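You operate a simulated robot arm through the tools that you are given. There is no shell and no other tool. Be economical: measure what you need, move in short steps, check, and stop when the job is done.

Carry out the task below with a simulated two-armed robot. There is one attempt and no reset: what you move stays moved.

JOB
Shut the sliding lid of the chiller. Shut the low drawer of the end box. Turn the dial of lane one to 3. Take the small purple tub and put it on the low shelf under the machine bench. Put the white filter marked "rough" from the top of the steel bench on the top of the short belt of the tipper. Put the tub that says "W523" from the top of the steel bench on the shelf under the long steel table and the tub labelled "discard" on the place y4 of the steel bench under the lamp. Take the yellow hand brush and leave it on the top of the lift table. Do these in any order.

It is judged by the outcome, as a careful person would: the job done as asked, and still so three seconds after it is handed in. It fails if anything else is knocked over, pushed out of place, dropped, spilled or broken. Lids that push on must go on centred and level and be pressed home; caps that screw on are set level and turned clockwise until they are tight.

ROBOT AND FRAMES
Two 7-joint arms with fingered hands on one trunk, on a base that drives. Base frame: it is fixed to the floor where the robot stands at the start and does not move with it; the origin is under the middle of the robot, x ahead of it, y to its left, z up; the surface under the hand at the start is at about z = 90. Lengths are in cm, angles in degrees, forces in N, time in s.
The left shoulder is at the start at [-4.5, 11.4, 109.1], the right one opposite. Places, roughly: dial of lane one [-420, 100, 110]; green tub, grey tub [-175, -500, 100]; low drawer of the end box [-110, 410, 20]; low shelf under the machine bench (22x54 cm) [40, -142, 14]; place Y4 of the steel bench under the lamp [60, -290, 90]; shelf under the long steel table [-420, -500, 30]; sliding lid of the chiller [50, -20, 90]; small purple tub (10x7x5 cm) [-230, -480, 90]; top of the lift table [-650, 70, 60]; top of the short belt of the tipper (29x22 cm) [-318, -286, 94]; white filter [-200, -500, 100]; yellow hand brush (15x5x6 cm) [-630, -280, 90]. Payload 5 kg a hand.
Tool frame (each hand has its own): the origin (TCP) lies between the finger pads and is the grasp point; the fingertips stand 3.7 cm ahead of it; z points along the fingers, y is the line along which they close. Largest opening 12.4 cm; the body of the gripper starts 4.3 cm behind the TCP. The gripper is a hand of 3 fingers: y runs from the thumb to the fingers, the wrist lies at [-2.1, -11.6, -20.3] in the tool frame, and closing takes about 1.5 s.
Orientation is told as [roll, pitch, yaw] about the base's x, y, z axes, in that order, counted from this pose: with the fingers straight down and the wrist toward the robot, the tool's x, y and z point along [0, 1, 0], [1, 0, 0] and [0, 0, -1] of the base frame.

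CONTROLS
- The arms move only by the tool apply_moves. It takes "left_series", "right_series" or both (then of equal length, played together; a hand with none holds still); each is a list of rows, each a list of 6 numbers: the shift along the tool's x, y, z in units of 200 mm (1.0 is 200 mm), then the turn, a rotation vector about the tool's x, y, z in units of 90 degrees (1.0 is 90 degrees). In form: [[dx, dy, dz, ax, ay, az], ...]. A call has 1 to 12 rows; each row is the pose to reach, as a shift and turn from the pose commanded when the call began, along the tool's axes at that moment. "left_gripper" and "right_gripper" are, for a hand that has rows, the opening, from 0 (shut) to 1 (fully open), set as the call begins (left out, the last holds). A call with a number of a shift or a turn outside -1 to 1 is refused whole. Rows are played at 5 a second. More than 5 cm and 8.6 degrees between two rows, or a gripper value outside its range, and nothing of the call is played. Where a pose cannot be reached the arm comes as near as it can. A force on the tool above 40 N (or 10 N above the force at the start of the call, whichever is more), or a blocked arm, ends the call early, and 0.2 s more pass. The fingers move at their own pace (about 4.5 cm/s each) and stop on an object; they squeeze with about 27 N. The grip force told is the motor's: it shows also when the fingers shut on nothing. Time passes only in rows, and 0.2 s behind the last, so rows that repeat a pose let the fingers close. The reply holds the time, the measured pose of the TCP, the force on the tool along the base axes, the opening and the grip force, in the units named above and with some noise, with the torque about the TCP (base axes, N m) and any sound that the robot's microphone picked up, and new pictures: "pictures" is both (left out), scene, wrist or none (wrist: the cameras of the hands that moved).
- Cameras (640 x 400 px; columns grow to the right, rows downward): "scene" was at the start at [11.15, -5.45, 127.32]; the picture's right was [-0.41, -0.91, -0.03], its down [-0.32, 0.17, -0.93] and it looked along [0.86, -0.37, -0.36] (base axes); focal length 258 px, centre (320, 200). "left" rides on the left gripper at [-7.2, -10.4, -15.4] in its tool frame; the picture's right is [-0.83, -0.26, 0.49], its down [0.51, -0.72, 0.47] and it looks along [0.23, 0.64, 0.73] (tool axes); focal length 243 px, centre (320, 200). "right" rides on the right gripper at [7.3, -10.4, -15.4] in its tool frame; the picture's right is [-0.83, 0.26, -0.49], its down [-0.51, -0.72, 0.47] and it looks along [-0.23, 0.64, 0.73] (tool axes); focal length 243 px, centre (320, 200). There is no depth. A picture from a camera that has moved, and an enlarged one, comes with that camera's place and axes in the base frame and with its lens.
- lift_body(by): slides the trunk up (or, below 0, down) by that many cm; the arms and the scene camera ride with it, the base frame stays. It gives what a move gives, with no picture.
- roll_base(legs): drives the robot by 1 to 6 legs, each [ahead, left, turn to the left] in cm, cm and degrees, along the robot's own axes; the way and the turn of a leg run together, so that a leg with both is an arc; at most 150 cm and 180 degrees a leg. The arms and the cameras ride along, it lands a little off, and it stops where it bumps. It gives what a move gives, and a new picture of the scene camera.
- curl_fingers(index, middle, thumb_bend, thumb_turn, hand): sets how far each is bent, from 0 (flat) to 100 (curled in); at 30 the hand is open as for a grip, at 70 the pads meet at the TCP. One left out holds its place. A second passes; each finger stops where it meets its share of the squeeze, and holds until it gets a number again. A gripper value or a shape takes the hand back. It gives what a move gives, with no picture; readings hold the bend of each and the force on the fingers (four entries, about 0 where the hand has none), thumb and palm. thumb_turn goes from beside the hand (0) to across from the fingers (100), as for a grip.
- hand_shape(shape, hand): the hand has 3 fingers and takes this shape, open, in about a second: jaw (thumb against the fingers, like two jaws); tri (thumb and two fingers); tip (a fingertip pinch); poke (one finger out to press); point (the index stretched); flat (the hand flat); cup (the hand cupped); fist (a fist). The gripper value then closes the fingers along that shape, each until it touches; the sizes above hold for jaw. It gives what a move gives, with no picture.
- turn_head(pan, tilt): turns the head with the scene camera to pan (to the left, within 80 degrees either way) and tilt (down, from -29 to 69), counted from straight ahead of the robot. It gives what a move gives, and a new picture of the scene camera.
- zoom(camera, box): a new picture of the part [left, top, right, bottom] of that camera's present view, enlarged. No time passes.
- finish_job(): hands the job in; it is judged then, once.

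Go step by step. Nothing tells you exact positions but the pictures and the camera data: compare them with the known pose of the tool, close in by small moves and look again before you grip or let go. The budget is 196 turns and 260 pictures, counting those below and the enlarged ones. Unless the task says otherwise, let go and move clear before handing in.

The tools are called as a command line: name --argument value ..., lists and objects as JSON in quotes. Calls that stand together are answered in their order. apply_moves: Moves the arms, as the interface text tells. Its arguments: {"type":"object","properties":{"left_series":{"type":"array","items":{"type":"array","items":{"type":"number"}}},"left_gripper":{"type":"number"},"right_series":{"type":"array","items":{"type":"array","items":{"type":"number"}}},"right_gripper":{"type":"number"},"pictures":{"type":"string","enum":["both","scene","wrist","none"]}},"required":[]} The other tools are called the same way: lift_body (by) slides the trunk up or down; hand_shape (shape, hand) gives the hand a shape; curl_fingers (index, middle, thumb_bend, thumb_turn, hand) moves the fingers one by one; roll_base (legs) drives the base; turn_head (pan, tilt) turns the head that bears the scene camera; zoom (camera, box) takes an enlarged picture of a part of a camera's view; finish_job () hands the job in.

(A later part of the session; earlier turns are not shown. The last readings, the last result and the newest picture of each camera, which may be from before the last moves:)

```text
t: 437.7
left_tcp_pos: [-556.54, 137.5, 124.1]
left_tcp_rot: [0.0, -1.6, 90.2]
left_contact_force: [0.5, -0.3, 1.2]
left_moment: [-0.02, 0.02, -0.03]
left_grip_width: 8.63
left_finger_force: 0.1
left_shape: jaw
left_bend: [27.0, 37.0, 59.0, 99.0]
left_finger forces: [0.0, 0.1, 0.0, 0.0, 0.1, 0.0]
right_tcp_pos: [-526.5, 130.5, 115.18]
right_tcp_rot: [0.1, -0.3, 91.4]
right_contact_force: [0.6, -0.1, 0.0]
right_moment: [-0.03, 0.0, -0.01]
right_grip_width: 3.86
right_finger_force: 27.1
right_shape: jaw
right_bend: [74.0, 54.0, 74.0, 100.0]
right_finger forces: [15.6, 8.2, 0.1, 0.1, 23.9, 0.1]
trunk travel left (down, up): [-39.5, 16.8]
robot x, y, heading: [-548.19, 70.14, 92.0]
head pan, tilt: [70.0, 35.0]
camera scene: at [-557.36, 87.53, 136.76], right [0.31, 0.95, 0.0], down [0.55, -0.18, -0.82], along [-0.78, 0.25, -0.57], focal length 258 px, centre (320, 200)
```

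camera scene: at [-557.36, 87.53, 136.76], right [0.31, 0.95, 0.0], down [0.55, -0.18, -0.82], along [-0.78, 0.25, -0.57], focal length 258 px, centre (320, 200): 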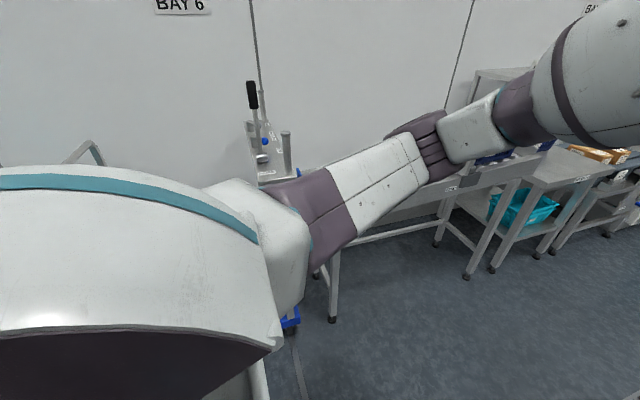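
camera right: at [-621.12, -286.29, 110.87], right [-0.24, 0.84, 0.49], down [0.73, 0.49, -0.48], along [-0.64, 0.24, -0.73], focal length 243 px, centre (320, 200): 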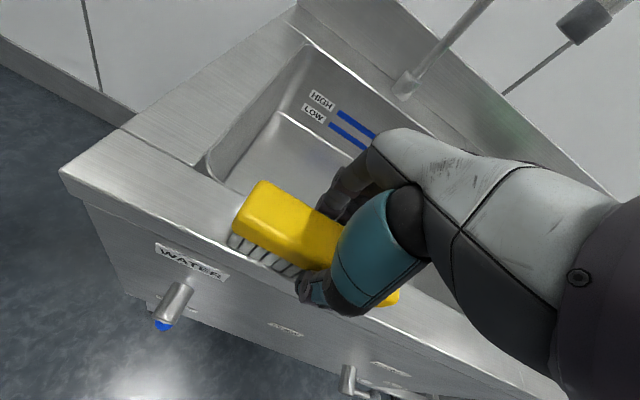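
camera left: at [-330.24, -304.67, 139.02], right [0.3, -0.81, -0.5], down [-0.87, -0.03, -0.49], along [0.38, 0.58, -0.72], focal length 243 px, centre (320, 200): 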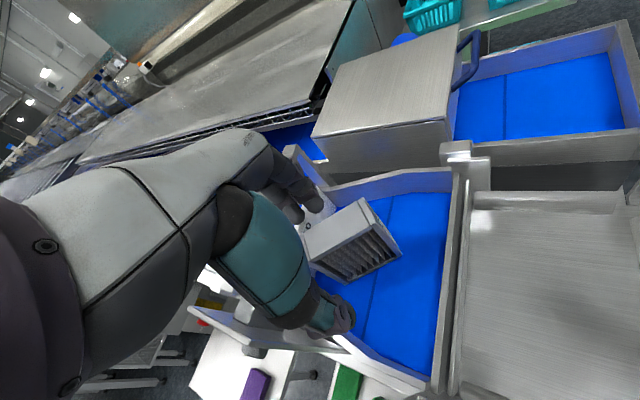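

The lift table is right beside me, hidden by the arm. I turn left to face it.

roll_base --legs '[[0, -10, 0], [0, 0, 88]]'

turn_head --pan 0 --tilt 40

```text
t: 443.0
left_tcp_pos: [-605.84, 64.08, 124.0]
left_tcp_rot: [0.0, -1.4, 178.7]
left_contact_force: [-0.3, -0.3, -0.4]
left_moment: [-0.01, -0.01, -0.01]
left_grip_width: 8.64
left_finger_force: 0.1
left_shape: jaw
left_bend: [27.0, 37.0, 59.0, 99.0]
left_finger forces: [0.0, 0.1, 0.1, 0.0, 0.1, 0.0]
right_tcp_pos: [-597.97, 93.8, 115.18]
right_tcp_rot: [0.1, -0.3, 179.8]
right_contact_force: [0.1, 0.1, -0.6]
right_moment: [0.0, 0.01, 0.05]
right_grip_width: 3.82
right_finger_force: 27.1
right_shape: jaw
right_bend: [74.0, 54.0, 74.0, 100.0]
right_finger forces: [15.4, 8.1, 0.0, 0.0, 23.5, 0.0]
trunk travel left (down, up): [-39.5, 16.8]
robot x, y, heading: [-538.31, 70.23, -179.4]
head pan, tilt: [70.0, 35.0]
camera scene: at [-556.01, 61.95, 136.76], right [-0.94, 0.33, 0.0], down [0.19, 0.54, -0.82], along [-0.27, -0.77, -0.57], focal length 258 px, centre (320, 200)
```

scene: 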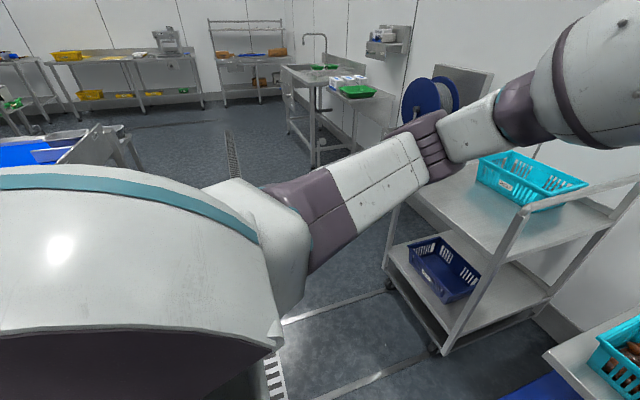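

```text
t: 444.4
left_tcp_pos: [-605.9, 63.97, 123.9]
left_tcp_rot: [0.2, -1.5, 178.7]
left_contact_force: [-0.1, 0.7, 0.2]
left_moment: [0.01, 0.04, 0.0]
left_grip_width: 8.68
left_finger_force: 0.1
left_shape: jaw
left_bend: [27.0, 37.0, 59.0, 99.0]
left_finger forces: [0.0, 0.0, 0.1, 0.0, 0.0, 0.0]
right_tcp_pos: [-598.08, 93.81, 114.95]
right_tcp_rot: [0.1, -0.3, 179.7]
right_contact_force: [0.1, -0.3, -1.0]
right_moment: [-0.02, 0.04, 0.01]
right_grip_width: 3.83
right_finger_force: 26.8
right_shape: jaw
right_bend: [74.0, 54.0, 74.0, 100.0]
right_finger forces: [15.5, 8.1, 0.0, 0.0, 23.5, 0.0]
trunk travel left (down, up): [-39.5, 16.8]
robot x, y, heading: [-537.97, 70.29, -179.1]
head pan, tilt: [0.0, 40.0]
camera scene: at [-561.59, 70.14, 136.0], right [-0.01, 1.0, 0.0], down [0.64, 0.01, -0.77], along [-0.77, -0.01, -0.64], focal length 258 px, centre (320, 200)
```

scene: 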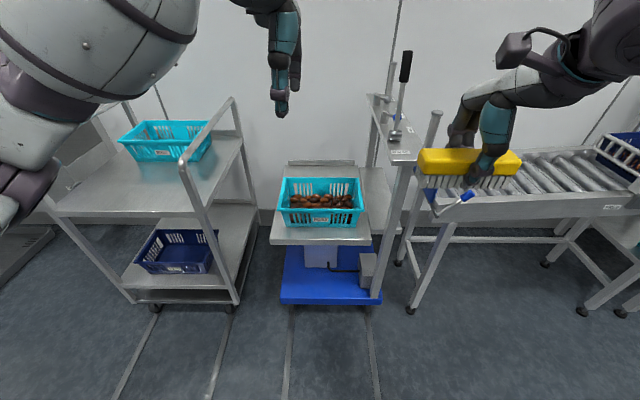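

The lift table carries a turquoise basket. I'll zoom to find free room on its top.

zoom --camera "scene" --box '[240, 140, 440, 265]'

```text
3.20 times, centred on (340, 202) of scene
camera zoom: at [-561.59, 70.14, 136.0], right [-0.01, 1.0, 0.0], down [0.64, 0.01, -0.77], along [-0.77, -0.01, -0.64], focal length 826 px, centre (256, 192)
```

zoom: 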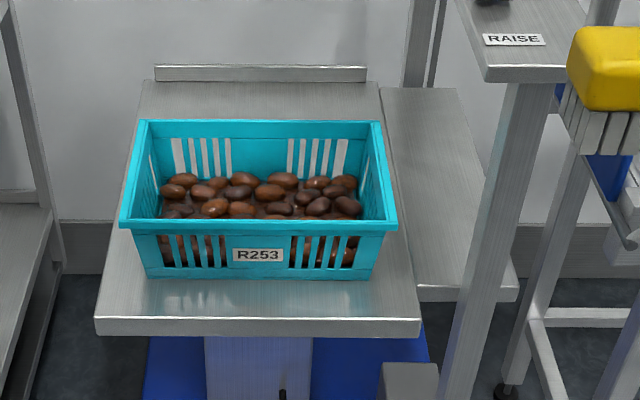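

Behind the basket the plate is free (x -655…-682). I'll set the brush there along y, at about [-669,63]. First I move the left hand aside and back, and bring the right hand to the middle.

apply_moves --left_series '[[0.12, -0.08, 0, 0, 0, 0], [0.25, -0.16, 0, 0, 0, 0], [0.38, -0.24, 0, 0, 0, 0], [0.5, -0.32, 0, 0, 0, 0], [0.62, -0.4, 0, 0, 0, 0], [0.75, -0.48, 0, 0, 0, 0], [0.85, -0.55, 0, 0, 0, 0], [0.9, -0.6, 0, 0, 0, 0], [0.9, -0.6, 0, 0, 0, 0]]' --right_series '[[0, 0, 0, 0, 0, 0], [0.05, 0, 0, 0, 0, 0], [0.15, 0, 0, 0, 0, 0], [0.3, 0, 0, 0, 0, 0], [0.45, 0, 0, 0, 0, 0], [0.6, 0, 0, 0, 0, 0], [0.75, 0, 0, 0, 0, 0], [0.9, 0, 0, 0, 0, 0], [1.0, 0, 0, 0, 0, 0]]' --pictures "scene"

```text
t: 446.4
left_tcp_pos: [-594.29, 45.72, 123.58]
left_tcp_rot: [0.0, -1.4, 178.6]
left_contact_force: [0.1, -0.4, -0.3]
left_moment: [-0.01, -0.01, -0.03]
left_grip_width: 8.67
left_finger_force: 0.0
left_shape: jaw
left_bend: [27.0, 37.0, 59.0, 99.0]
left_finger forces: [0.1, 0.0, 0.1, 0.0, 0.0, 0.0]
right_tcp_pos: [-598.28, 73.95, 115.25]
right_tcp_rot: [0.1, -0.3, 179.7]
right_contact_force: [-0.5, 0.8, -1.3]
right_moment: [-0.01, 0.0, -0.04]
right_grip_width: 3.83
right_finger_force: 27.1
right_shape: jaw
right_bend: [74.0, 54.0, 74.0, 100.0]
right_finger forces: [15.3, 8.1, 0.1, 0.0, 23.4, 0.0]
trunk travel left (down, up): [-39.5, 16.8]
robot x, y, heading: [-538.56, 70.19, -179.4]
head pan, tilt: [0.0, 40.0]
camera scene: at [-561.69, 70.09, 135.98], right [-0.01, 1.0, 0.0], down [0.64, 0.01, -0.77], along [-0.77, -0.01, -0.64], focal length 258 px, centre (320, 200)
```

scene: 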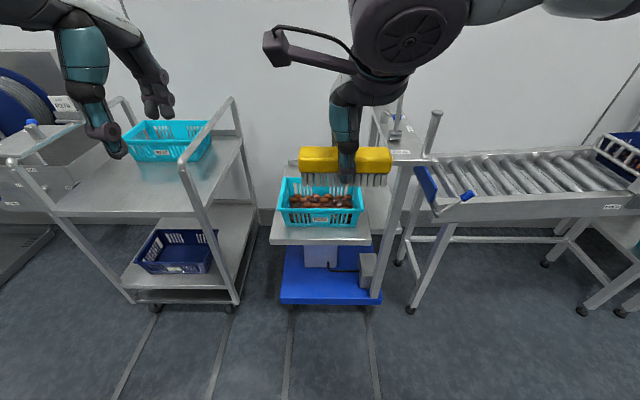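

Both hands are clear. I drive in 50 cm with a 9 cm shift to the left.

roll_base --legs '[[0, 9, 0], [46, 0, 0]]'

turn_head --pan 0 --tilt 55

```text
t: 450.3
left_tcp_pos: [-640.66, 35.88, 123.8]
left_tcp_rot: [0.0, -1.6, 178.9]
left_contact_force: [0.7, 0.3, 0.0]
left_moment: [0.0, -0.02, 0.04]
left_grip_width: 8.66
left_finger_force: 0.1
left_shape: jaw
left_bend: [27.0, 37.0, 59.0, 99.0]
left_finger forces: [0.0, 0.0, 0.0, 0.1, 0.0, 0.0]
right_tcp_pos: [-644.63, 63.98, 115.37]
right_tcp_rot: [0.1, -0.3, -180.0]
right_contact_force: [0.2, 0.6, -1.9]
right_moment: [-0.03, -0.02, 0.0]
right_grip_width: 3.81
right_finger_force: 26.4
right_shape: jaw
right_bend: [74.0, 54.0, 74.0, 100.0]
right_finger forces: [15.4, 8.1, 0.1, 0.0, 23.5, 0.0]
trunk travel left (down, up): [-39.5, 16.8]
robot x, y, heading: [-584.29, 60.58, -179.1]
head pan, tilt: [0.0, 40.0]
camera scene: at [-607.97, 60.35, 136.03], right [-0.01, 1.0, 0.0], down [0.64, 0.01, -0.77], along [-0.77, -0.01, -0.64], focal length 258 px, centre (320, 200)
```

scene: 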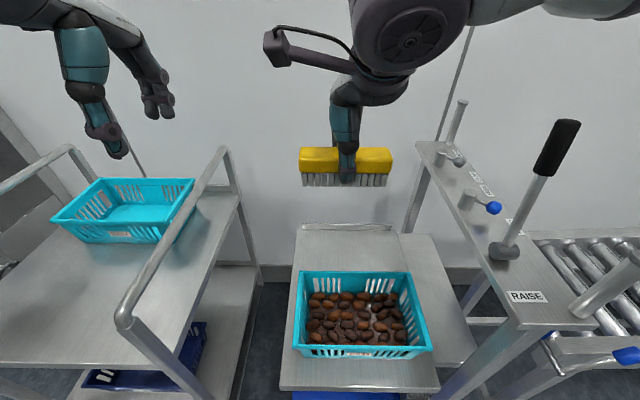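

```text
t: 451.1
left_tcp_pos: [-640.8, 35.9, 123.55]
left_tcp_rot: [0.0, -1.5, 179.0]
left_contact_force: [0.1, -0.2, 0.9]
left_moment: [0.03, -0.03, -0.01]
left_grip_width: 8.65
left_finger_force: 0.0
left_shape: jaw
left_bend: [27.0, 37.0, 59.0, 99.0]
left_finger forces: [0.1, 0.0, 0.1, 0.1, 0.1, 0.0]
right_tcp_pos: [-644.86, 64.03, 115.24]
right_tcp_rot: [0.1, -0.2, -180.0]
right_contact_force: [1.0, 0.5, -1.5]
right_moment: [0.0, 0.0, -0.01]
right_grip_width: 3.82
right_finger_force: 26.3
right_shape: jaw
right_bend: [74.0, 54.0, 74.0, 100.0]
right_finger forces: [15.4, 8.1, 0.1, 0.1, 23.5, 0.1]
trunk travel left (down, up): [-39.5, 16.8]
robot x, y, heading: [-584.66, 60.75, -179.1]
head pan, tilt: [0.0, 55.0]
camera scene: at [-606.86, 60.36, 133.93], right [-0.01, 1.0, 0.0], down [0.82, 0.01, -0.57], along [-0.57, -0.01, -0.82], focal length 258 px, centre (320, 200)
```

scene: 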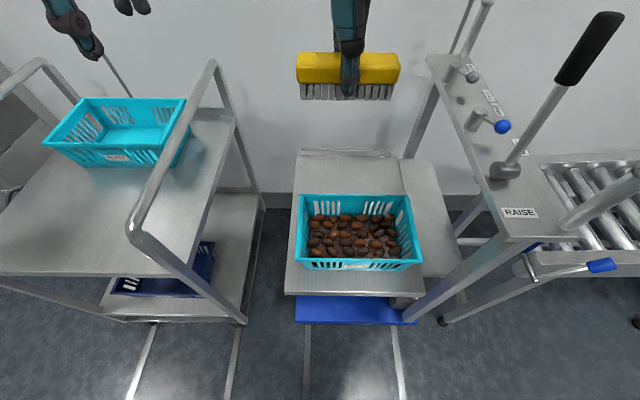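

Clear view: the free strip behind the basket is x -653…-681, y 50…90. I move the brush forward over it, then down in stages.

apply_moves --right_series '[[-0.05, 0.2, 0, 0, 0, 0], [-0.1, 0.4, 0, 0, 0, 0], [-0.1, 0.6, 0, 0, 0, 0], [-0.1, 0.8, 0, 0, 0, 0], [-0.1, 1.0, 0.05, 0, 0, 0], [-0.1, 1.0, 0.2, 0, 0, 0], [-0.1, 1.0, 0.4, 0, 0, 0], [-0.1, 1.0, 0.6, 0, 0, 0], [-0.1, 1.0, 0.8, 0, 0, 0], [-0.1, 1.0, 0.8, 0, 0, 0]]'

```text
t: 453.3
left_tcp_pos: [-640.51, 35.86, 123.74]
left_tcp_rot: [0.0, -1.6, 179.0]
left_contact_force: [0.1, 0.4, 0.5]
left_moment: [-0.03, 0.03, -0.01]
left_grip_width: 8.66
left_finger_force: 0.1
left_shape: jaw
left_bend: [27.0, 37.0, 59.0, 99.0]
left_finger forces: [0.1, 0.1, 0.0, 0.0, 0.0, 0.0]
right_tcp_pos: [-664.94, 65.73, 99.28]
right_tcp_rot: [0.2, -0.2, 180.0]
right_contact_force: [-0.9, -0.1, -0.6]
right_moment: [-0.06, 0.04, 0.03]
right_grip_width: 3.8
right_finger_force: 26.7
right_shape: jaw
right_bend: [74.0, 54.0, 74.0, 100.0]
right_finger forces: [15.3, 8.1, 0.1, 0.0, 23.4, 0.0]
trunk travel left (down, up): [-39.5, 16.8]
robot x, y, heading: [-584.55, 60.55, -179.3]
head pan, tilt: [0.0, 55.0]
camera scene: at [-606.73, 60.35, 133.95], right [-0.01, 1.0, 0.0], down [0.82, 0.01, -0.57], along [-0.57, -0.01, -0.82], focal length 258 px, centre (320, 200)
camera right: at [-654.51, 58.39, 114.56], right [-0.26, 0.83, 0.49], down [0.72, 0.51, -0.48], along [-0.65, 0.23, -0.73], focal length 243 px, centre (320, 200)
```

scene: 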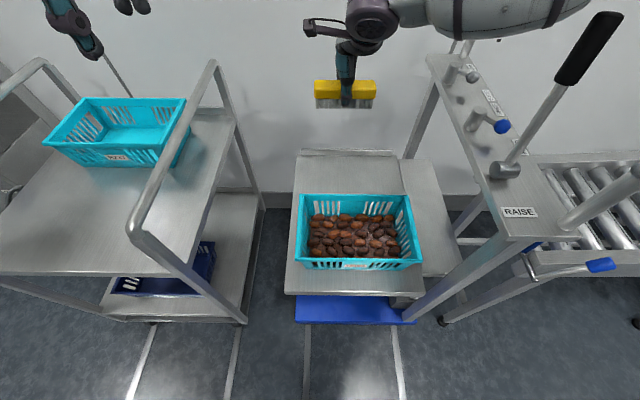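
right: 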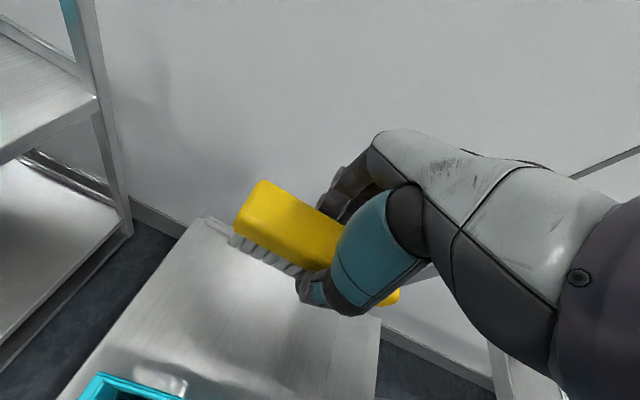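

The forearm runs close to the RAISE lever, so lowering here is risky. I raise the brush, shift left and turn 19° right, so the elbow stays well away from the lever.

apply_moves --right_series '[[0, 0, -0.15, 0, 0, 0], [0, 0, -0.3, 0, 0, 0], [0, -0.1, -0.45, 0, 0, 0], [0, -0.2, -0.6, 0, 0, 0], [0, -0.2, -0.6, 0, 0, 0]]' --pictures "none"

roll_base --legs '[[0, 24, 0], [0, 0, -20]]'

```text
t: 454.5
left_tcp_pos: [-640.82, 35.73, 123.52]
left_tcp_rot: [0.0, -1.5, 179.0]
left_contact_force: [-0.2, 0.1, -0.6]
left_moment: [0.0, 0.0, 0.01]
left_grip_width: 8.68
left_finger_force: 0.0
left_shape: jaw
left_bend: [27.0, 37.0, 59.0, 99.0]
left_finger forces: [0.0, 0.1, 0.0, 0.0, 0.1, 0.0]
right_tcp_pos: [-661.11, 65.85, 111.3]
right_tcp_rot: [0.2, -0.2, -180.0]
right_contact_force: [0.8, -0.2, -0.9]
right_moment: [0.0, -0.02, -0.03]
right_grip_width: 3.82
right_finger_force: 27.1
right_shape: jaw
right_bend: [74.0, 54.0, 74.0, 100.0]
right_finger forces: [15.4, 8.1, 0.0, 0.1, 23.5, 0.1]
trunk travel left (down, up): [-39.5, 16.8]
robot x, y, heading: [-584.37, 60.48, -179.2]
head pan, tilt: [0.0, 55.0]
```

```text
t: 458.2
left_tcp_pos: [-645.46, 32.09, 123.69]
left_tcp_rot: [0.1, -1.6, 159.5]
left_contact_force: [-0.5, 0.1, -0.3]
left_moment: [0.04, -0.05, 0.04]
left_grip_width: 8.66
left_finger_force: 0.1
left_shape: jaw
left_bend: [27.0, 37.0, 59.0, 99.0]
left_finger forces: [0.1, 0.1, 0.0, 0.0, 0.0, 0.0]
right_tcp_pos: [-654.63, 67.08, 111.41]
right_tcp_rot: [0.0, -0.4, 160.7]
right_contact_force: [-0.6, -0.5, -1.6]
right_moment: [0.03, 0.03, -0.01]
right_grip_width: 3.82
right_finger_force: 26.6
right_shape: jaw
right_bend: [74.0, 54.0, 74.0, 100.0]
right_finger forces: [15.4, 8.1, 0.0, 0.0, 23.3, 0.0]
trunk travel left (down, up): [-39.5, 16.8]
robot x, y, heading: [-584.44, 36.42, 161.5]
head pan, tilt: [0.0, 55.0]
camera scene: at [-605.4, 43.82, 133.94], right [0.32, 0.95, 0.0], down [0.78, -0.26, -0.57], along [-0.54, 0.18, -0.82], focal length 258 px, centre (320, 200)
```

scene: 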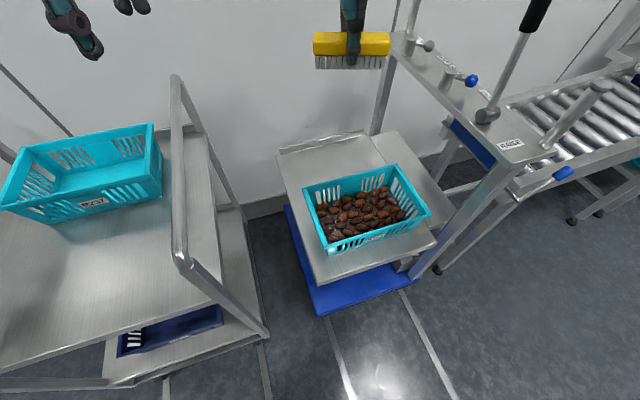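

Now I move forward over the strip and lower in steps, watching the forearm.

apply_moves --right_series '[[0.05, 0.15, 0, 0, 0, 0], [0.1, 0.3, 0, 0, 0, 0], [0.15, 0.45, 0, 0, 0, 0], [0.22, 0.63, 0.05, 0, 0, 0], [0.22, 0.63, 0.2, 0, 0, 0], [0.22, 0.63, 0.35, 0, 0, 0], [0.22, 0.63, 0.5, 0, 0, 0], [0.22, 0.63, 0.65, 0, 0, 0], [0.22, 0.63, 0.8, 0, 0, 0], [0.22, 0.63, 0.95, 0, 0, 0], [0.22, 0.63, 0.95, 0, 0, 0]]'

```text
t: 460.6
left_tcp_pos: [-645.46, 32.08, 123.76]
left_tcp_rot: [0.1, -1.5, 159.5]
left_contact_force: [0.7, -0.5, -0.5]
left_moment: [0.01, -0.02, 0.01]
left_grip_width: 8.66
left_finger_force: 0.0
left_shape: jaw
left_bend: [27.0, 37.0, 59.0, 99.0]
left_finger forces: [0.1, 0.0, 0.1, 0.1, 0.1, 0.1]
right_tcp_pos: [-663.79, 69.92, 94.39]
right_tcp_rot: [0.2, -0.3, 160.6]
right_contact_force: [-0.1, -0.1, -0.5]
right_moment: [-0.01, -0.07, 0.0]
right_grip_width: 3.78
right_finger_force: 27.1
right_shape: jaw
right_bend: [74.0, 54.0, 74.0, 100.0]
right_finger forces: [15.5, 8.4, 0.1, 0.1, 23.9, 0.0]
right hand out of reach, approached as far as the arm can: row 3, 4, 5, 6, 7, 8, 9, 10, 11
trunk travel left (down, up): [-39.5, 16.8]
robot x, y, heading: [-584.33, 36.67, 161.5]
head pan, tilt: [0.0, 55.0]
camera scene: at [-605.36, 43.88, 133.93], right [0.32, 0.95, 0.0], down [0.78, -0.26, -0.57], along [-0.54, 0.18, -0.82], focal length 258 px, centre (320, 200)
camera right: at [-656.26, 59.47, 109.63], right [0.03, 0.87, 0.49], down [0.85, 0.24, -0.48], along [-0.53, 0.43, -0.73], focal length 243 px, centre (320, 200)
```

scene: 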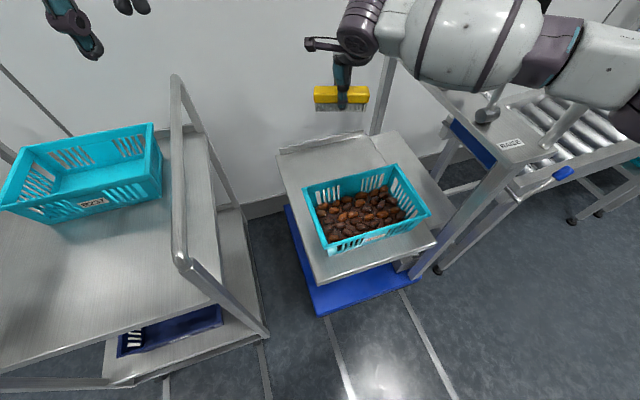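
right: 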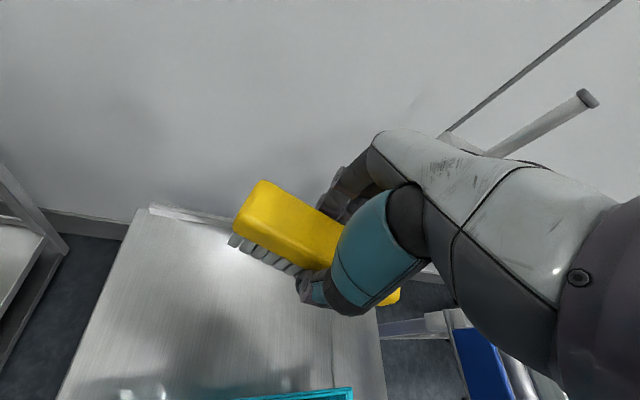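

Out of reach here, and the forearm is too near the lever. I retreat, square up to heading 180 at this y, and use the natural right-side reach instead.

apply_moves --right_series '[[0, -0.1, -0.15, 0, 0, 0], [0, -0.2, -0.3, 0, 0, 0], [0.05, -0.35, -0.45, 0, 0, 0], [0.1, -0.5, -0.6, 0, 0, 0], [0.1, -0.65, -0.75, 0, 0, 0], [0.1, -0.8, -0.9, 0, 0, 0], [0.1, -0.9, -0.9, 0, 0, 0], [0.1, -0.9, -0.9, 0, 0, 0]]' --pictures "scene"

```text
t: 462.4
left_tcp_pos: [-645.54, 32.14, 123.62]
left_tcp_rot: [0.0, -1.5, 159.5]
left_contact_force: [0.4, 0.5, 0.4]
left_moment: [0.01, 0.0, -0.01]
left_grip_width: 8.65
left_finger_force: 0.1
left_shape: jaw
left_bend: [27.0, 37.0, 59.0, 99.0]
left_finger forces: [0.1, 0.0, 0.0, 0.0, 0.0, 0.0]
right_tcp_pos: [-647.65, 61.91, 112.08]
right_tcp_rot: [0.1, -0.2, 160.5]
right_contact_force: [-0.3, -0.5, -2.0]
right_moment: [-0.04, -0.01, -0.02]
right_grip_width: 3.79
right_finger_force: 27.6
right_shape: jaw
right_bend: [74.0, 54.0, 74.0, 100.0]
right_finger forces: [15.3, 8.3, 0.1, 0.0, 23.6, 0.0]
trunk travel left (down, up): [-39.5, 16.8]
robot x, y, heading: [-584.51, 37.23, 161.4]
head pan, tilt: [0.0, 55.0]
camera scene: at [-605.44, 43.92, 133.92], right [0.32, 0.95, 0.0], down [0.78, -0.26, -0.57], along [-0.54, 0.18, -0.82], focal length 258 px, centre (320, 200)
```

scene: 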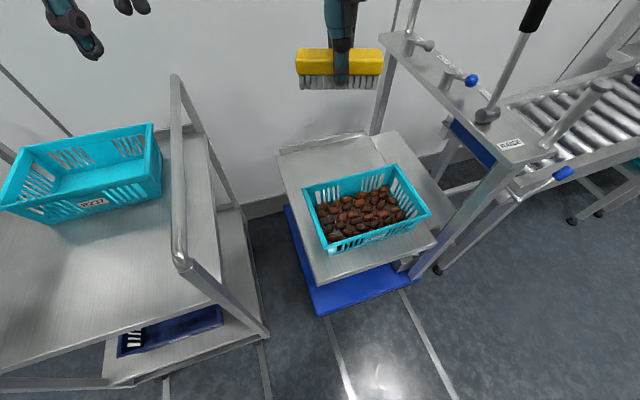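

The lever is untouched. I turn left to face straight west and move the right hand out to its own side.

roll_base --legs '[[0, 0, 18.5]]'

apply_moves --right_series '[[-0.15, 0, 0, 0, 0, 0], [-0.3, 0, 0, 0, 0, 0], [-0.45, 0, 0, 0, 0, 0], [-0.6, 0, 0, 0, 0, 0], [-0.75, 0, 0, 0, 0, 0], [-0.9, 0, 0, 0, 0, 0], [-1.0, 0, 0, 0, 0, 0], [-1.0, 0, 0, 0, 0, 0]]' --pictures "scene"

```text
t: 463.9
left_tcp_pos: [-640.65, 13.0, 123.64]
left_tcp_rot: [0.0, -1.5, 178.1]
left_contact_force: [0.3, -1.2, 0.4]
left_moment: [-0.02, 0.02, -0.01]
left_grip_width: 8.68
left_finger_force: 0.0
left_shape: jaw
left_bend: [27.0, 37.0, 59.0, 99.0]
left_finger forces: [0.0, 0.0, 0.0, 0.0, 0.1, 0.0]
right_tcp_pos: [-652.24, 40.56, 112.16]
right_tcp_rot: [0.2, -0.2, 179.1]
right_contact_force: [1.1, -0.1, -0.7]
right_moment: [-0.04, 0.05, 0.0]
right_grip_width: 3.8
right_finger_force: 26.8
right_shape: jaw
right_bend: [74.0, 54.0, 74.0, 100.0]
right_finger forces: [15.2, 8.2, 0.0, 0.0, 23.3, 0.0]
trunk travel left (down, up): [-39.5, 16.8]
robot x, y, heading: [-583.93, 36.67, 180.2]
head pan, tilt: [0.0, 55.0]
camera scene: at [-606.55, 36.94, 133.93], right [0.0, 1.0, 0.0], down [0.82, 0.0, -0.57], along [-0.57, 0.0, -0.82], focal length 258 px, centre (320, 200)
```

scene: 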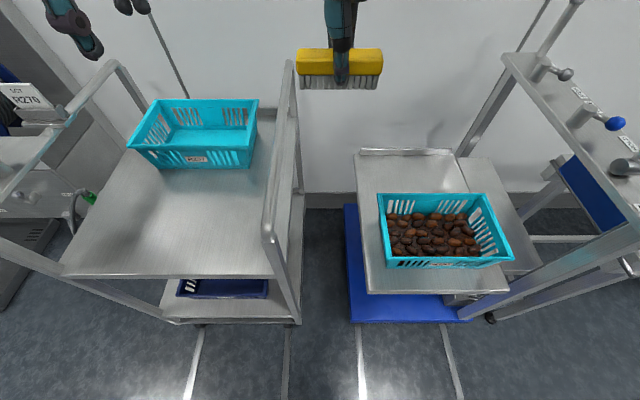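

```text
t: 465.7
left_tcp_pos: [-640.73, 12.76, 123.55]
left_tcp_rot: [0.0, -1.5, 178.2]
left_contact_force: [-0.3, 0.1, -0.6]
left_moment: [0.01, 0.01, 0.0]
left_grip_width: 8.66
left_finger_force: 0.0
left_shape: jaw
left_bend: [27.0, 37.0, 59.0, 99.0]
left_finger forces: [0.0, 0.0, 0.0, 0.0, 0.1, 0.0]
right_tcp_pos: [-652.08, 60.43, 112.02]
right_tcp_rot: [0.1, -0.3, 179.1]
right_contact_force: [0.3, 0.3, -1.0]
right_moment: [0.01, -0.01, 0.05]
right_grip_width: 3.8
right_finger_force: 26.9
right_shape: jaw
right_bend: [74.0, 54.0, 74.0, 100.0]
right_finger forces: [15.1, 8.2, 0.0, 0.0, 23.3, 0.1]
trunk travel left (down, up): [-39.5, 16.8]
robot x, y, heading: [-584.38, 36.76, 179.9]
head pan, tilt: [0.0, 55.0]
camera scene: at [-606.57, 36.8, 133.93], right [0.0, 1.0, 0.0], down [0.82, 0.0, -0.57], along [-0.57, 0.0, -0.82], focal length 258 px, centre (320, 200)
```

scene: 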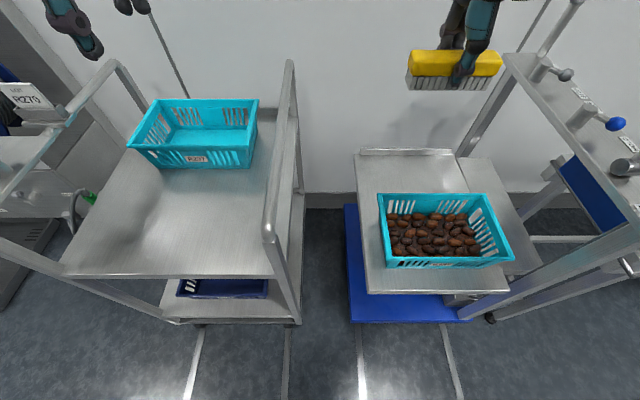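

Now I reach forward over the free strip and lower part way.

apply_moves --right_series '[[-0.05, 0.15, 0, 0, 0, 0], [-0.1, 0.3, 0, 0, 0, 0], [-0.12, 0.45, 0, 0, 0, 0], [-0.12, 0.6, 0, 0, 0, 0], [-0.12, 0.74, 0.05, 0, 0, 0], [-0.12, 0.74, 0.2, 0, 0, 0], [-0.12, 0.74, 0.35, 0, 0, 0], [-0.12, 0.74, 0.5, 0, 0, 0], [-0.12, 0.74, 0.65, 0, 0, 0], [-0.12, 0.74, 0.65, 0, 0, 0]]'

```text
t: 467.9
left_tcp_pos: [-640.71, 12.83, 123.73]
left_tcp_rot: [0.0, -1.6, 178.2]
left_contact_force: [0.1, 0.2, 0.2]
left_moment: [-0.04, 0.04, -0.03]
left_grip_width: 8.64
left_finger_force: 0.1
left_shape: jaw
left_bend: [27.0, 37.0, 59.0, 99.0]
left_finger forces: [0.0, 0.0, 0.0, 0.0, 0.0, 0.1]
right_tcp_pos: [-666.71, 63.1, 99.16]
right_tcp_rot: [0.0, -0.4, 179.2]
right_contact_force: [-0.3, 0.5, -1.9]
right_moment: [0.02, 0.02, 0.0]
right_grip_width: 3.79
right_finger_force: 27.0
right_shape: jaw
right_bend: [74.0, 54.0, 74.0, 100.0]
right_finger forces: [15.2, 8.1, 0.0, 0.1, 23.3, 0.1]
trunk travel left (down, up): [-39.5, 16.8]
robot x, y, heading: [-584.05, 36.87, 179.9]
head pan, tilt: [0.0, 55.0]
camera scene: at [-606.49, 36.86, 133.95], right [0.0, 1.0, 0.0], down [0.82, 0.0, -0.57], along [-0.57, 0.0, -0.82], focal length 258 px, centre (320, 200)
camera right: at [-656.29, 55.65, 114.55], right [-0.25, 0.83, 0.49], down [0.73, 0.5, -0.48], along [-0.64, 0.24, -0.73], focal length 243 px, centre (320, 200)
```

scene: 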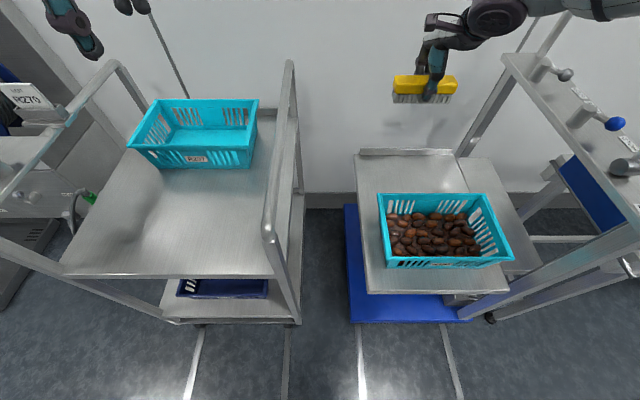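
right: 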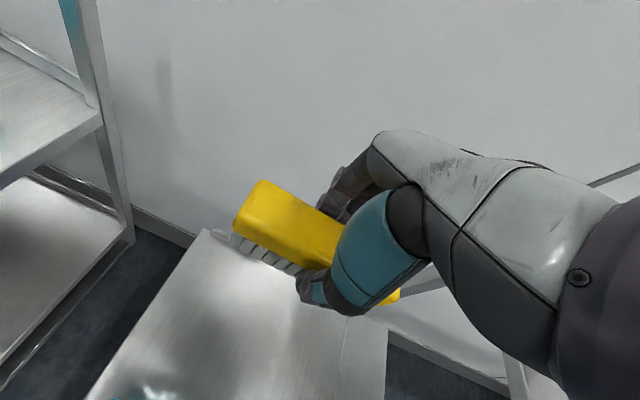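

The wrist and forearm look clear of the RAISE post. I lower another 16 cm and look.

apply_moves --right_series '[[0, 0, 0.15, 0, 0, 0], [0, 0, 0.3, 0, 0, 0], [0, 0, 0.45, 0, 0, 0], [0, 0, 0.6, 0, 0, 0], [0, 0, 0.75, 0, 0, 0], [0, 0, 0.85, 0, 0, 0], [0, 0, 0.85, 0, 0, 0]]'

```text
t: 469.5
left_tcp_pos: [-640.6, 12.85, 123.68]
left_tcp_rot: [0.0, -1.6, 178.1]
left_contact_force: [0.4, 0.3, -0.3]
left_moment: [0.03, 0.02, -0.05]
left_grip_width: 8.65
left_finger_force: 0.0
left_shape: jaw
left_bend: [27.0, 37.0, 59.0, 99.0]
left_finger forces: [0.0, 0.0, 0.0, 0.0, 0.0, 0.0]
right_tcp_pos: [-666.52, 63.17, 82.04]
right_tcp_rot: [0.1, -0.3, 179.1]
right_contact_force: [-0.4, 0.0, -1.0]
right_moment: [-0.01, -0.01, 0.03]
right_grip_width: 3.78
right_finger_force: 26.6
right_shape: jaw
right_bend: [74.0, 54.0, 74.0, 100.0]
right_finger forces: [15.3, 8.0, 0.0, 0.0, 23.3, 0.1]
trunk travel left (down, up): [-39.5, 16.8]
robot x, y, heading: [-584.28, 36.83, 179.9]
head pan, tilt: [0.0, 55.0]
camera scene: at [-606.51, 36.86, 133.94], right [0.0, 1.0, 0.0], down [0.82, 0.0, -0.57], along [-0.57, 0.0, -0.82], focal length 258 px, centre (320, 200)
camera right: at [-656.29, 55.65, 97.37], right [-0.25, 0.84, 0.49], down [0.73, 0.5, -0.48], along [-0.64, 0.24, -0.73], focal length 243 px, centre (320, 200)
```

scene: 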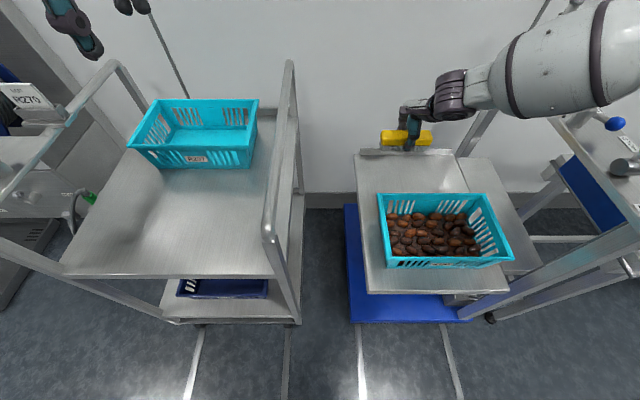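
right: 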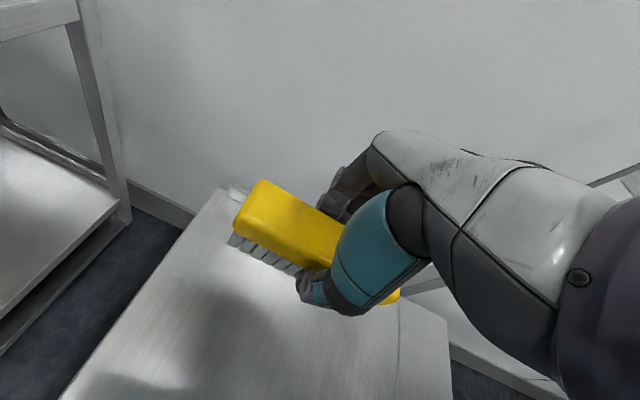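

The forearm runs back and up toward me, clear of the post. I lower the last 16 cm gently.

apply_moves --right_series '[[0, 0, 0.15, 0, 0, 0], [0, 0, 0.3, 0, 0, 0], [0, 0, 0.45, 0, 0, 0], [0, 0, 0.6, 0, 0, 0], [0, 0, 0.7, 0, 0, 0], [0, 0, 0.77, 0, 0, 0], [0, 0, 0.81, 0, 0, 0], [0, 0, 0.84, 0, 0, 0], [0, 0, 0.87, 0, 0, 0]]'

```text
t: 471.1
left_tcp_pos: [-640.42, 12.79, 123.92]
left_tcp_rot: [-0.1, -1.7, 178.0]
left_contact_force: [-2.4, -0.4, -0.5]
left_moment: [-0.01, -0.04, 0.0]
left_grip_width: 8.65
left_finger_force: 0.1
left_shape: jaw
left_bend: [27.0, 37.0, 59.0, 99.0]
left_finger forces: [0.0, 0.1, 0.1, 0.0, 0.1, 0.0]
right_tcp_pos: [-667.4, 63.0, 67.26]
right_tcp_rot: [0.3, -1.2, 179.0]
right_contact_force: [14.4, 1.0, 36.1]
right_moment: [0.02, -0.81, -0.08]
right_grip_width: 4.14
right_finger_force: 27.0
right_shape: jaw
right_bend: [74.0, 55.0, 74.0, 100.0]
right_finger forces: [14.3, 6.7, 0.0, 0.0, 35.5, 0.1]
trunk travel left (down, up): [-39.5, 16.8]
robot x, y, heading: [-584.3, 36.73, 179.9]
head pan, tilt: [0.0, 55.0]
stopped in row 7 (right hand): the force on the tool passed its limit at 44 N (the readings are from after the stop); the commanded pose is now the measured one
camera scene: at [-606.14, 36.83, 134.02], right [0.0, 1.0, 0.0], down [0.82, 0.0, -0.58], along [-0.58, 0.0, -0.82], focal length 258 px, centre (320, 200)
camera right: at [-656.89, 55.5, 82.4], right [-0.24, 0.84, 0.49], down [0.72, 0.49, -0.49], along [-0.65, 0.24, -0.72], focal length 243 px, centre (320, 200)
```

scene: 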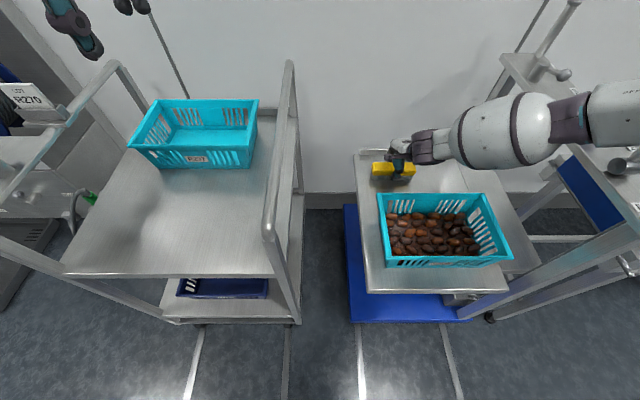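
right: 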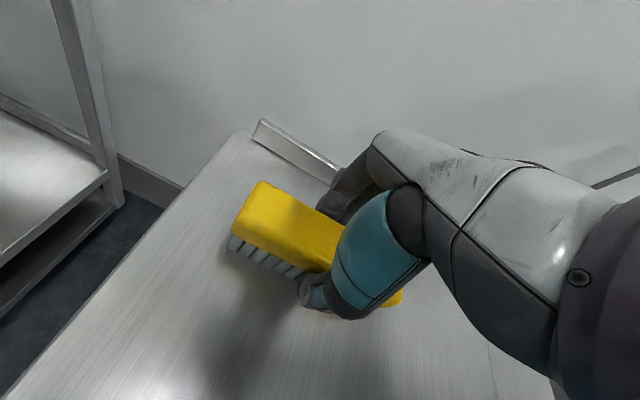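

The brush is down on the plate behind the basket. I open and rise straight up.

apply_moves --right_series '[[0, 0, -0.02, 0, 0, 0], [0, 0, -0.03, 0, 0, 0], [0, 0, -0.03, 0, 0, 0], [0, 0, -0.03, 0, 0, 0], [0, 0, -0.03, 0, 0, 0]]' --right_gripper 0.6 --pictures "none"

apply_moves --right_series '[[0, 0, -0.15, 0, 0, 0], [0, 0, -0.3, 0, 0, 0], [0, 0, -0.45, 0, 0, 0], [0, 0, -0.6, 0, 0, 0], [0, 0, -0.8, 0, 0, 0], [0, 0, -1.0, 0, 0, 0], [0, 0, -1.0, 0, 0, 0]]'

```text
t: 472.3
left_tcp_pos: [-640.72, 12.9, 123.61]
left_tcp_rot: [0.1, -1.6, 178.2]
left_contact_force: [-0.1, 0.1, -0.1]
left_moment: [-0.03, -0.01, 0.0]
left_grip_width: 8.66
left_finger_force: 0.0
left_shape: jaw
left_bend: [27.0, 37.0, 59.0, 99.0]
left_finger forces: [0.0, 0.0, 0.0, 0.0, 0.0, 0.0]
right_tcp_pos: [-667.34, 62.94, 67.35]
right_tcp_rot: [0.2, -0.9, 179.0]
right_contact_force: [0.4, -0.3, -0.1]
right_moment: [0.0, -0.01, -0.01]
right_grip_width: 7.41
right_finger_force: 0.1
right_shape: jaw
right_bend: [73.0, 41.0, 65.0, 100.0]
right_finger forces: [0.0, 0.0, 0.0, 0.1, 0.0, 0.1]
trunk travel left (down, up): [-39.5, 16.8]
robot x, y, heading: [-584.25, 36.86, 179.6]
head pan, tilt: [0.0, 55.0]
```

```text
t: 473.9
left_tcp_pos: [-640.87, 12.96, 123.68]
left_tcp_rot: [0.0, -1.5, 178.1]
left_contact_force: [-0.4, -0.6, 0.6]
left_moment: [-0.03, 0.05, 0.0]
left_grip_width: 8.65
left_finger_force: 0.0
left_shape: jaw
left_bend: [27.0, 37.0, 59.0, 99.0]
left_finger forces: [0.1, 0.0, 0.0, 0.0, 0.0, 0.0]
right_tcp_pos: [-667.01, 63.05, 87.0]
right_tcp_rot: [0.2, -0.8, 179.0]
right_contact_force: [-0.3, 0.6, 0.3]
right_moment: [-0.02, -0.03, 0.0]
right_grip_width: 7.41
right_finger_force: 0.1
right_shape: jaw
right_bend: [73.0, 41.0, 65.0, 100.0]
right_finger forces: [0.0, 0.0, 0.1, 0.0, 0.0, 0.1]
trunk travel left (down, up): [-39.5, 16.8]
robot x, y, heading: [-584.51, 36.99, 180.0]
head pan, tilt: [0.0, 55.0]
camera scene: at [-606.59, 36.93, 133.92], right [0.0, 1.0, 0.0], down [0.82, 0.0, -0.57], along [-0.57, 0.0, -0.82], focal length 258 px, centre (320, 200)
camera right: at [-656.5, 55.53, 102.29], right [-0.24, 0.84, 0.49], down [0.72, 0.49, -0.48], along [-0.65, 0.24, -0.72], focal length 243 px, centre (320, 200)
```

scene: 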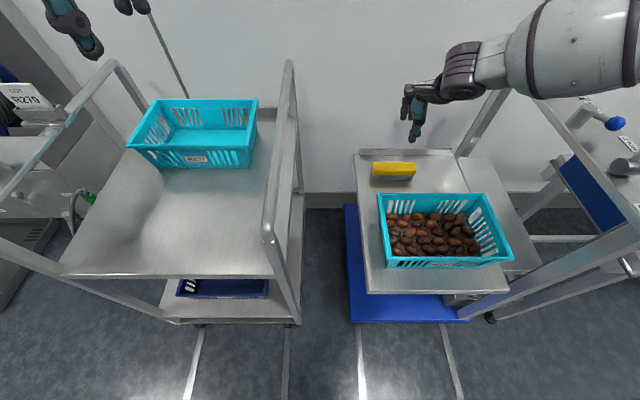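
right: 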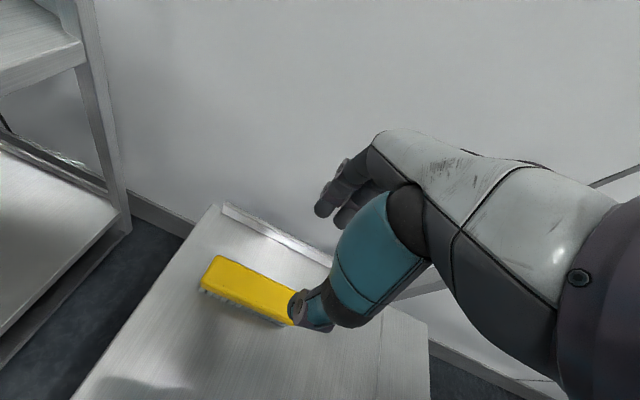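

The brush lies on the lift table. I raise the arm, back out, and turn around to look for the dial of lane one.

apply_moves --right_series '[[0, 0, -0.2, 0, 0, 0], [0, 0, -0.4, 0, 0, 0], [0, -0.1, -0.6, 0, 0, 0], [0, -0.25, -0.8, 0, 0, 0], [0, -0.45, -1.0, 0, 0, 0], [0, -0.65, -1.0, 0, 0, 0], [0, -0.8, -1.0, 0, 0, 0], [0, -0.8, -1.0, 0, 0, 0]]' --pictures "none"

roll_base --legs '[[-40, 0, 0], [0, 0, -180]]'

turn_head --pan 0 --tilt 15

```text
refused: row 5 steps farther than a row can; nothing moved
```

```text
t: 483.9
left_tcp_pos: [-486.03, 56.81, 123.7]
left_tcp_rot: [0.0, -1.6, -5.8]
left_contact_force: [1.5, -0.1, 0.2]
left_moment: [0.02, 0.0, 0.03]
left_grip_width: 8.65
left_finger_force: 0.1
left_shape: jaw
left_bend: [27.0, 37.0, 59.0, 99.0]
left_finger forces: [0.0, 0.0, 0.0, 0.1, 0.0, 0.0]
right_tcp_pos: [-463.33, 5.05, 87.09]
right_tcp_rot: [0.3, -0.7, -4.8]
right_contact_force: [-0.3, -1.0, -0.8]
right_moment: [0.0, -0.01, -0.02]
right_grip_width: 7.41
right_finger_force: 0.0
right_shape: jaw
right_bend: [73.0, 41.0, 65.0, 100.0]
right_finger forces: [0.0, 0.0, 0.1, 0.0, 0.0, 0.1]
trunk travel left (down, up): [-39.5, 16.8]
robot x, y, heading: [-543.96, 36.6, -3.9]
head pan, tilt: [0.0, 55.0]
camera scene: at [-521.99, 35.13, 133.94], right [-0.07, -1.0, 0.0], down [-0.82, 0.06, -0.57], along [0.57, -0.04, -0.82], focal length 258 px, centre (320, 200)
```

scene: 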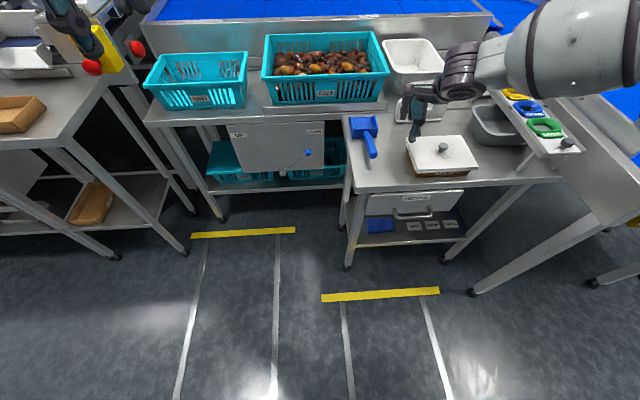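

```text
t: 484.9
left_tcp_pos: [-485.98, 56.84, 123.62]
left_tcp_rot: [0.1, -1.6, -5.8]
left_contact_force: [-0.5, -0.2, -0.5]
left_moment: [-0.01, 0.01, 0.02]
left_grip_width: 8.64
left_finger_force: 0.1
left_shape: jaw
left_bend: [27.0, 37.0, 59.0, 99.0]
left_finger forces: [0.1, 0.0, 0.0, 0.0, 0.0, 0.0]
right_tcp_pos: [-463.26, 5.11, 87.1]
right_tcp_rot: [0.1, -0.8, -4.9]
right_contact_force: [0.7, 0.3, 0.9]
right_moment: [-0.01, -0.02, 0.01]
right_grip_width: 7.39
right_finger_force: 0.0
right_shape: jaw
right_bend: [73.0, 41.0, 65.0, 100.0]
right_finger forces: [0.0, 0.0, 0.1, 0.0, 0.1, 0.1]
trunk travel left (down, up): [-39.5, 16.8]
robot x, y, heading: [-544.32, 37.03, -4.2]
head pan, tilt: [0.0, 15.0]
camera scene: at [-519.86, 34.98, 139.95], right [-0.07, -1.0, 0.0], down [-0.26, 0.02, -0.97], along [0.96, -0.07, -0.26], focal length 258 px, centre (320, 200)
```

scene: 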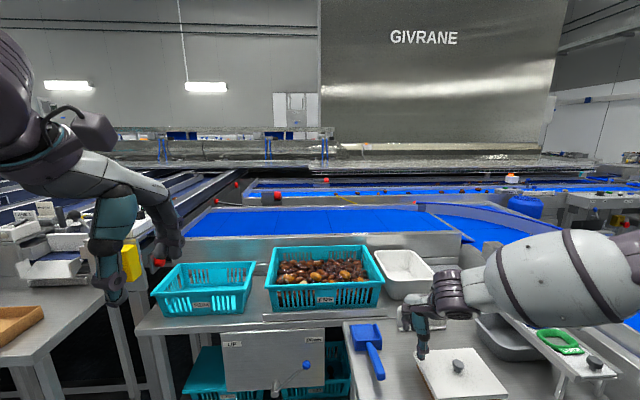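

A row step was too large, so the arm stayed low during the turn; no contact was reported. I raise and retract the right hand now.

apply_moves --right_series '[[0, -0.05, -0.2, 0, 0, 0], [0, -0.1, -0.4, 0, 0, 0], [0, -0.2, -0.6, 0, 0, 0], [0, -0.3, -0.8, 0, 0, 0], [0, -0.4, -1.0, 0, 0, 0], [0, -0.6, -1.0, 0, 0, 0], [0, -0.8, -1.0, 0, 0, 0], [0, -0.8, -1.0, 0, 0, 0]]' --pictures "none"

apply_moves --right_series '[[0, 0, -0.2, 0, 0, 0], [0, 0, -0.4, 0, 0, 0], [0, 0, -0.6, 0, 0, 0], [0, 0, -0.6, 0, 0, 0]]' --pictures "none"

turn_head --pan 35 --tilt 18

```text
t: 486.7
left_tcp_pos: [-485.93, 56.92, 123.58]
left_tcp_rot: [0.0, -1.5, -5.7]
left_contact_force: [0.2, 0.0, 0.6]
left_moment: [0.01, -0.02, 0.0]
left_grip_width: 8.65
left_finger_force: 0.0
left_shape: jaw
left_bend: [27.0, 37.0, 59.0, 99.0]
left_finger forces: [0.0, 0.0, 0.1, 0.1, 0.1, 0.0]
right_tcp_pos: [-479.55, 6.26, 106.77]
right_tcp_rot: [0.2, -0.7, -4.8]
right_contact_force: [1.1, 0.2, 0.3]
right_moment: [0.01, 0.0, 0.02]
right_grip_width: 7.41
right_finger_force: 0.1
right_shape: jaw
right_bend: [73.0, 41.0, 65.0, 100.0]
right_finger forces: [0.0, 0.1, 0.0, 0.0, 0.0, 0.1]
trunk travel left (down, up): [-39.5, 16.8]
robot x, y, heading: [-544.0, 36.67, -4.0]
head pan, tilt: [0.0, 15.0]
```

```text
t: 487.7
left_tcp_pos: [-485.99, 56.7, 123.64]
left_tcp_rot: [0.0, -1.5, -5.8]
left_contact_force: [-0.5, 0.6, 0.6]
left_moment: [-0.01, 0.01, -0.01]
left_grip_width: 8.65
left_finger_force: 0.1
left_shape: jaw
left_bend: [27.0, 37.0, 59.0, 99.0]
left_finger forces: [0.1, 0.0, 0.1, 0.0, 0.0, 0.0]
right_tcp_pos: [-479.69, 6.13, 118.79]
right_tcp_rot: [0.4, -0.8, -4.8]
right_contact_force: [0.7, -0.7, 0.7]
right_moment: [0.0, -0.01, 0.0]
right_grip_width: 7.4
right_finger_force: 0.1
right_shape: jaw
right_bend: [73.0, 41.0, 65.0, 100.0]
right_finger forces: [0.1, 0.0, 0.0, 0.0, 0.0, 0.0]
trunk travel left (down, up): [-39.5, 16.8]
robot x, y, heading: [-543.59, 36.6, -3.8]
head pan, tilt: [0.0, 15.0]
```

```text
t: 488.7
left_tcp_pos: [-486.05, 56.73, 123.69]
left_tcp_rot: [0.1, -1.6, -5.7]
left_contact_force: [0.3, -0.5, -0.1]
left_moment: [0.01, 0.0, 0.03]
left_grip_width: 8.67
left_finger_force: 0.0
left_shape: jaw
left_bend: [27.0, 37.0, 59.0, 99.0]
left_finger forces: [0.1, 0.0, 0.0, 0.0, 0.0, 0.0]
right_tcp_pos: [-479.78, 6.17, 118.78]
right_tcp_rot: [0.2, -0.8, -4.8]
right_contact_force: [-1.1, -0.4, 0.9]
right_moment: [-0.02, 0.01, -0.03]
right_grip_width: 7.41
right_finger_force: 0.1
right_shape: jaw
right_bend: [73.0, 41.0, 65.0, 100.0]
right_finger forces: [0.0, 0.0, 0.0, 0.1, 0.1, 0.1]
trunk travel left (down, up): [-39.5, 16.8]
robot x, y, heading: [-543.81, 36.61, -4.2]
head pan, tilt: [35.0, 18.0]
camera scene: at [-521.19, 40.43, 139.47], right [0.52, -0.86, 0.0], down [-0.26, -0.16, -0.95], along [0.82, 0.49, -0.31], focal length 258 px, centre (320, 200)
```

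scene: 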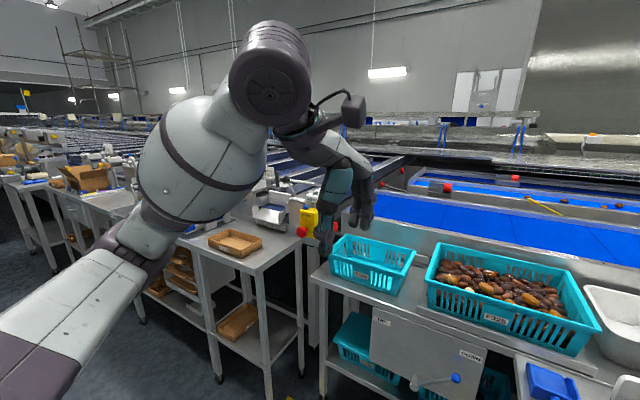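

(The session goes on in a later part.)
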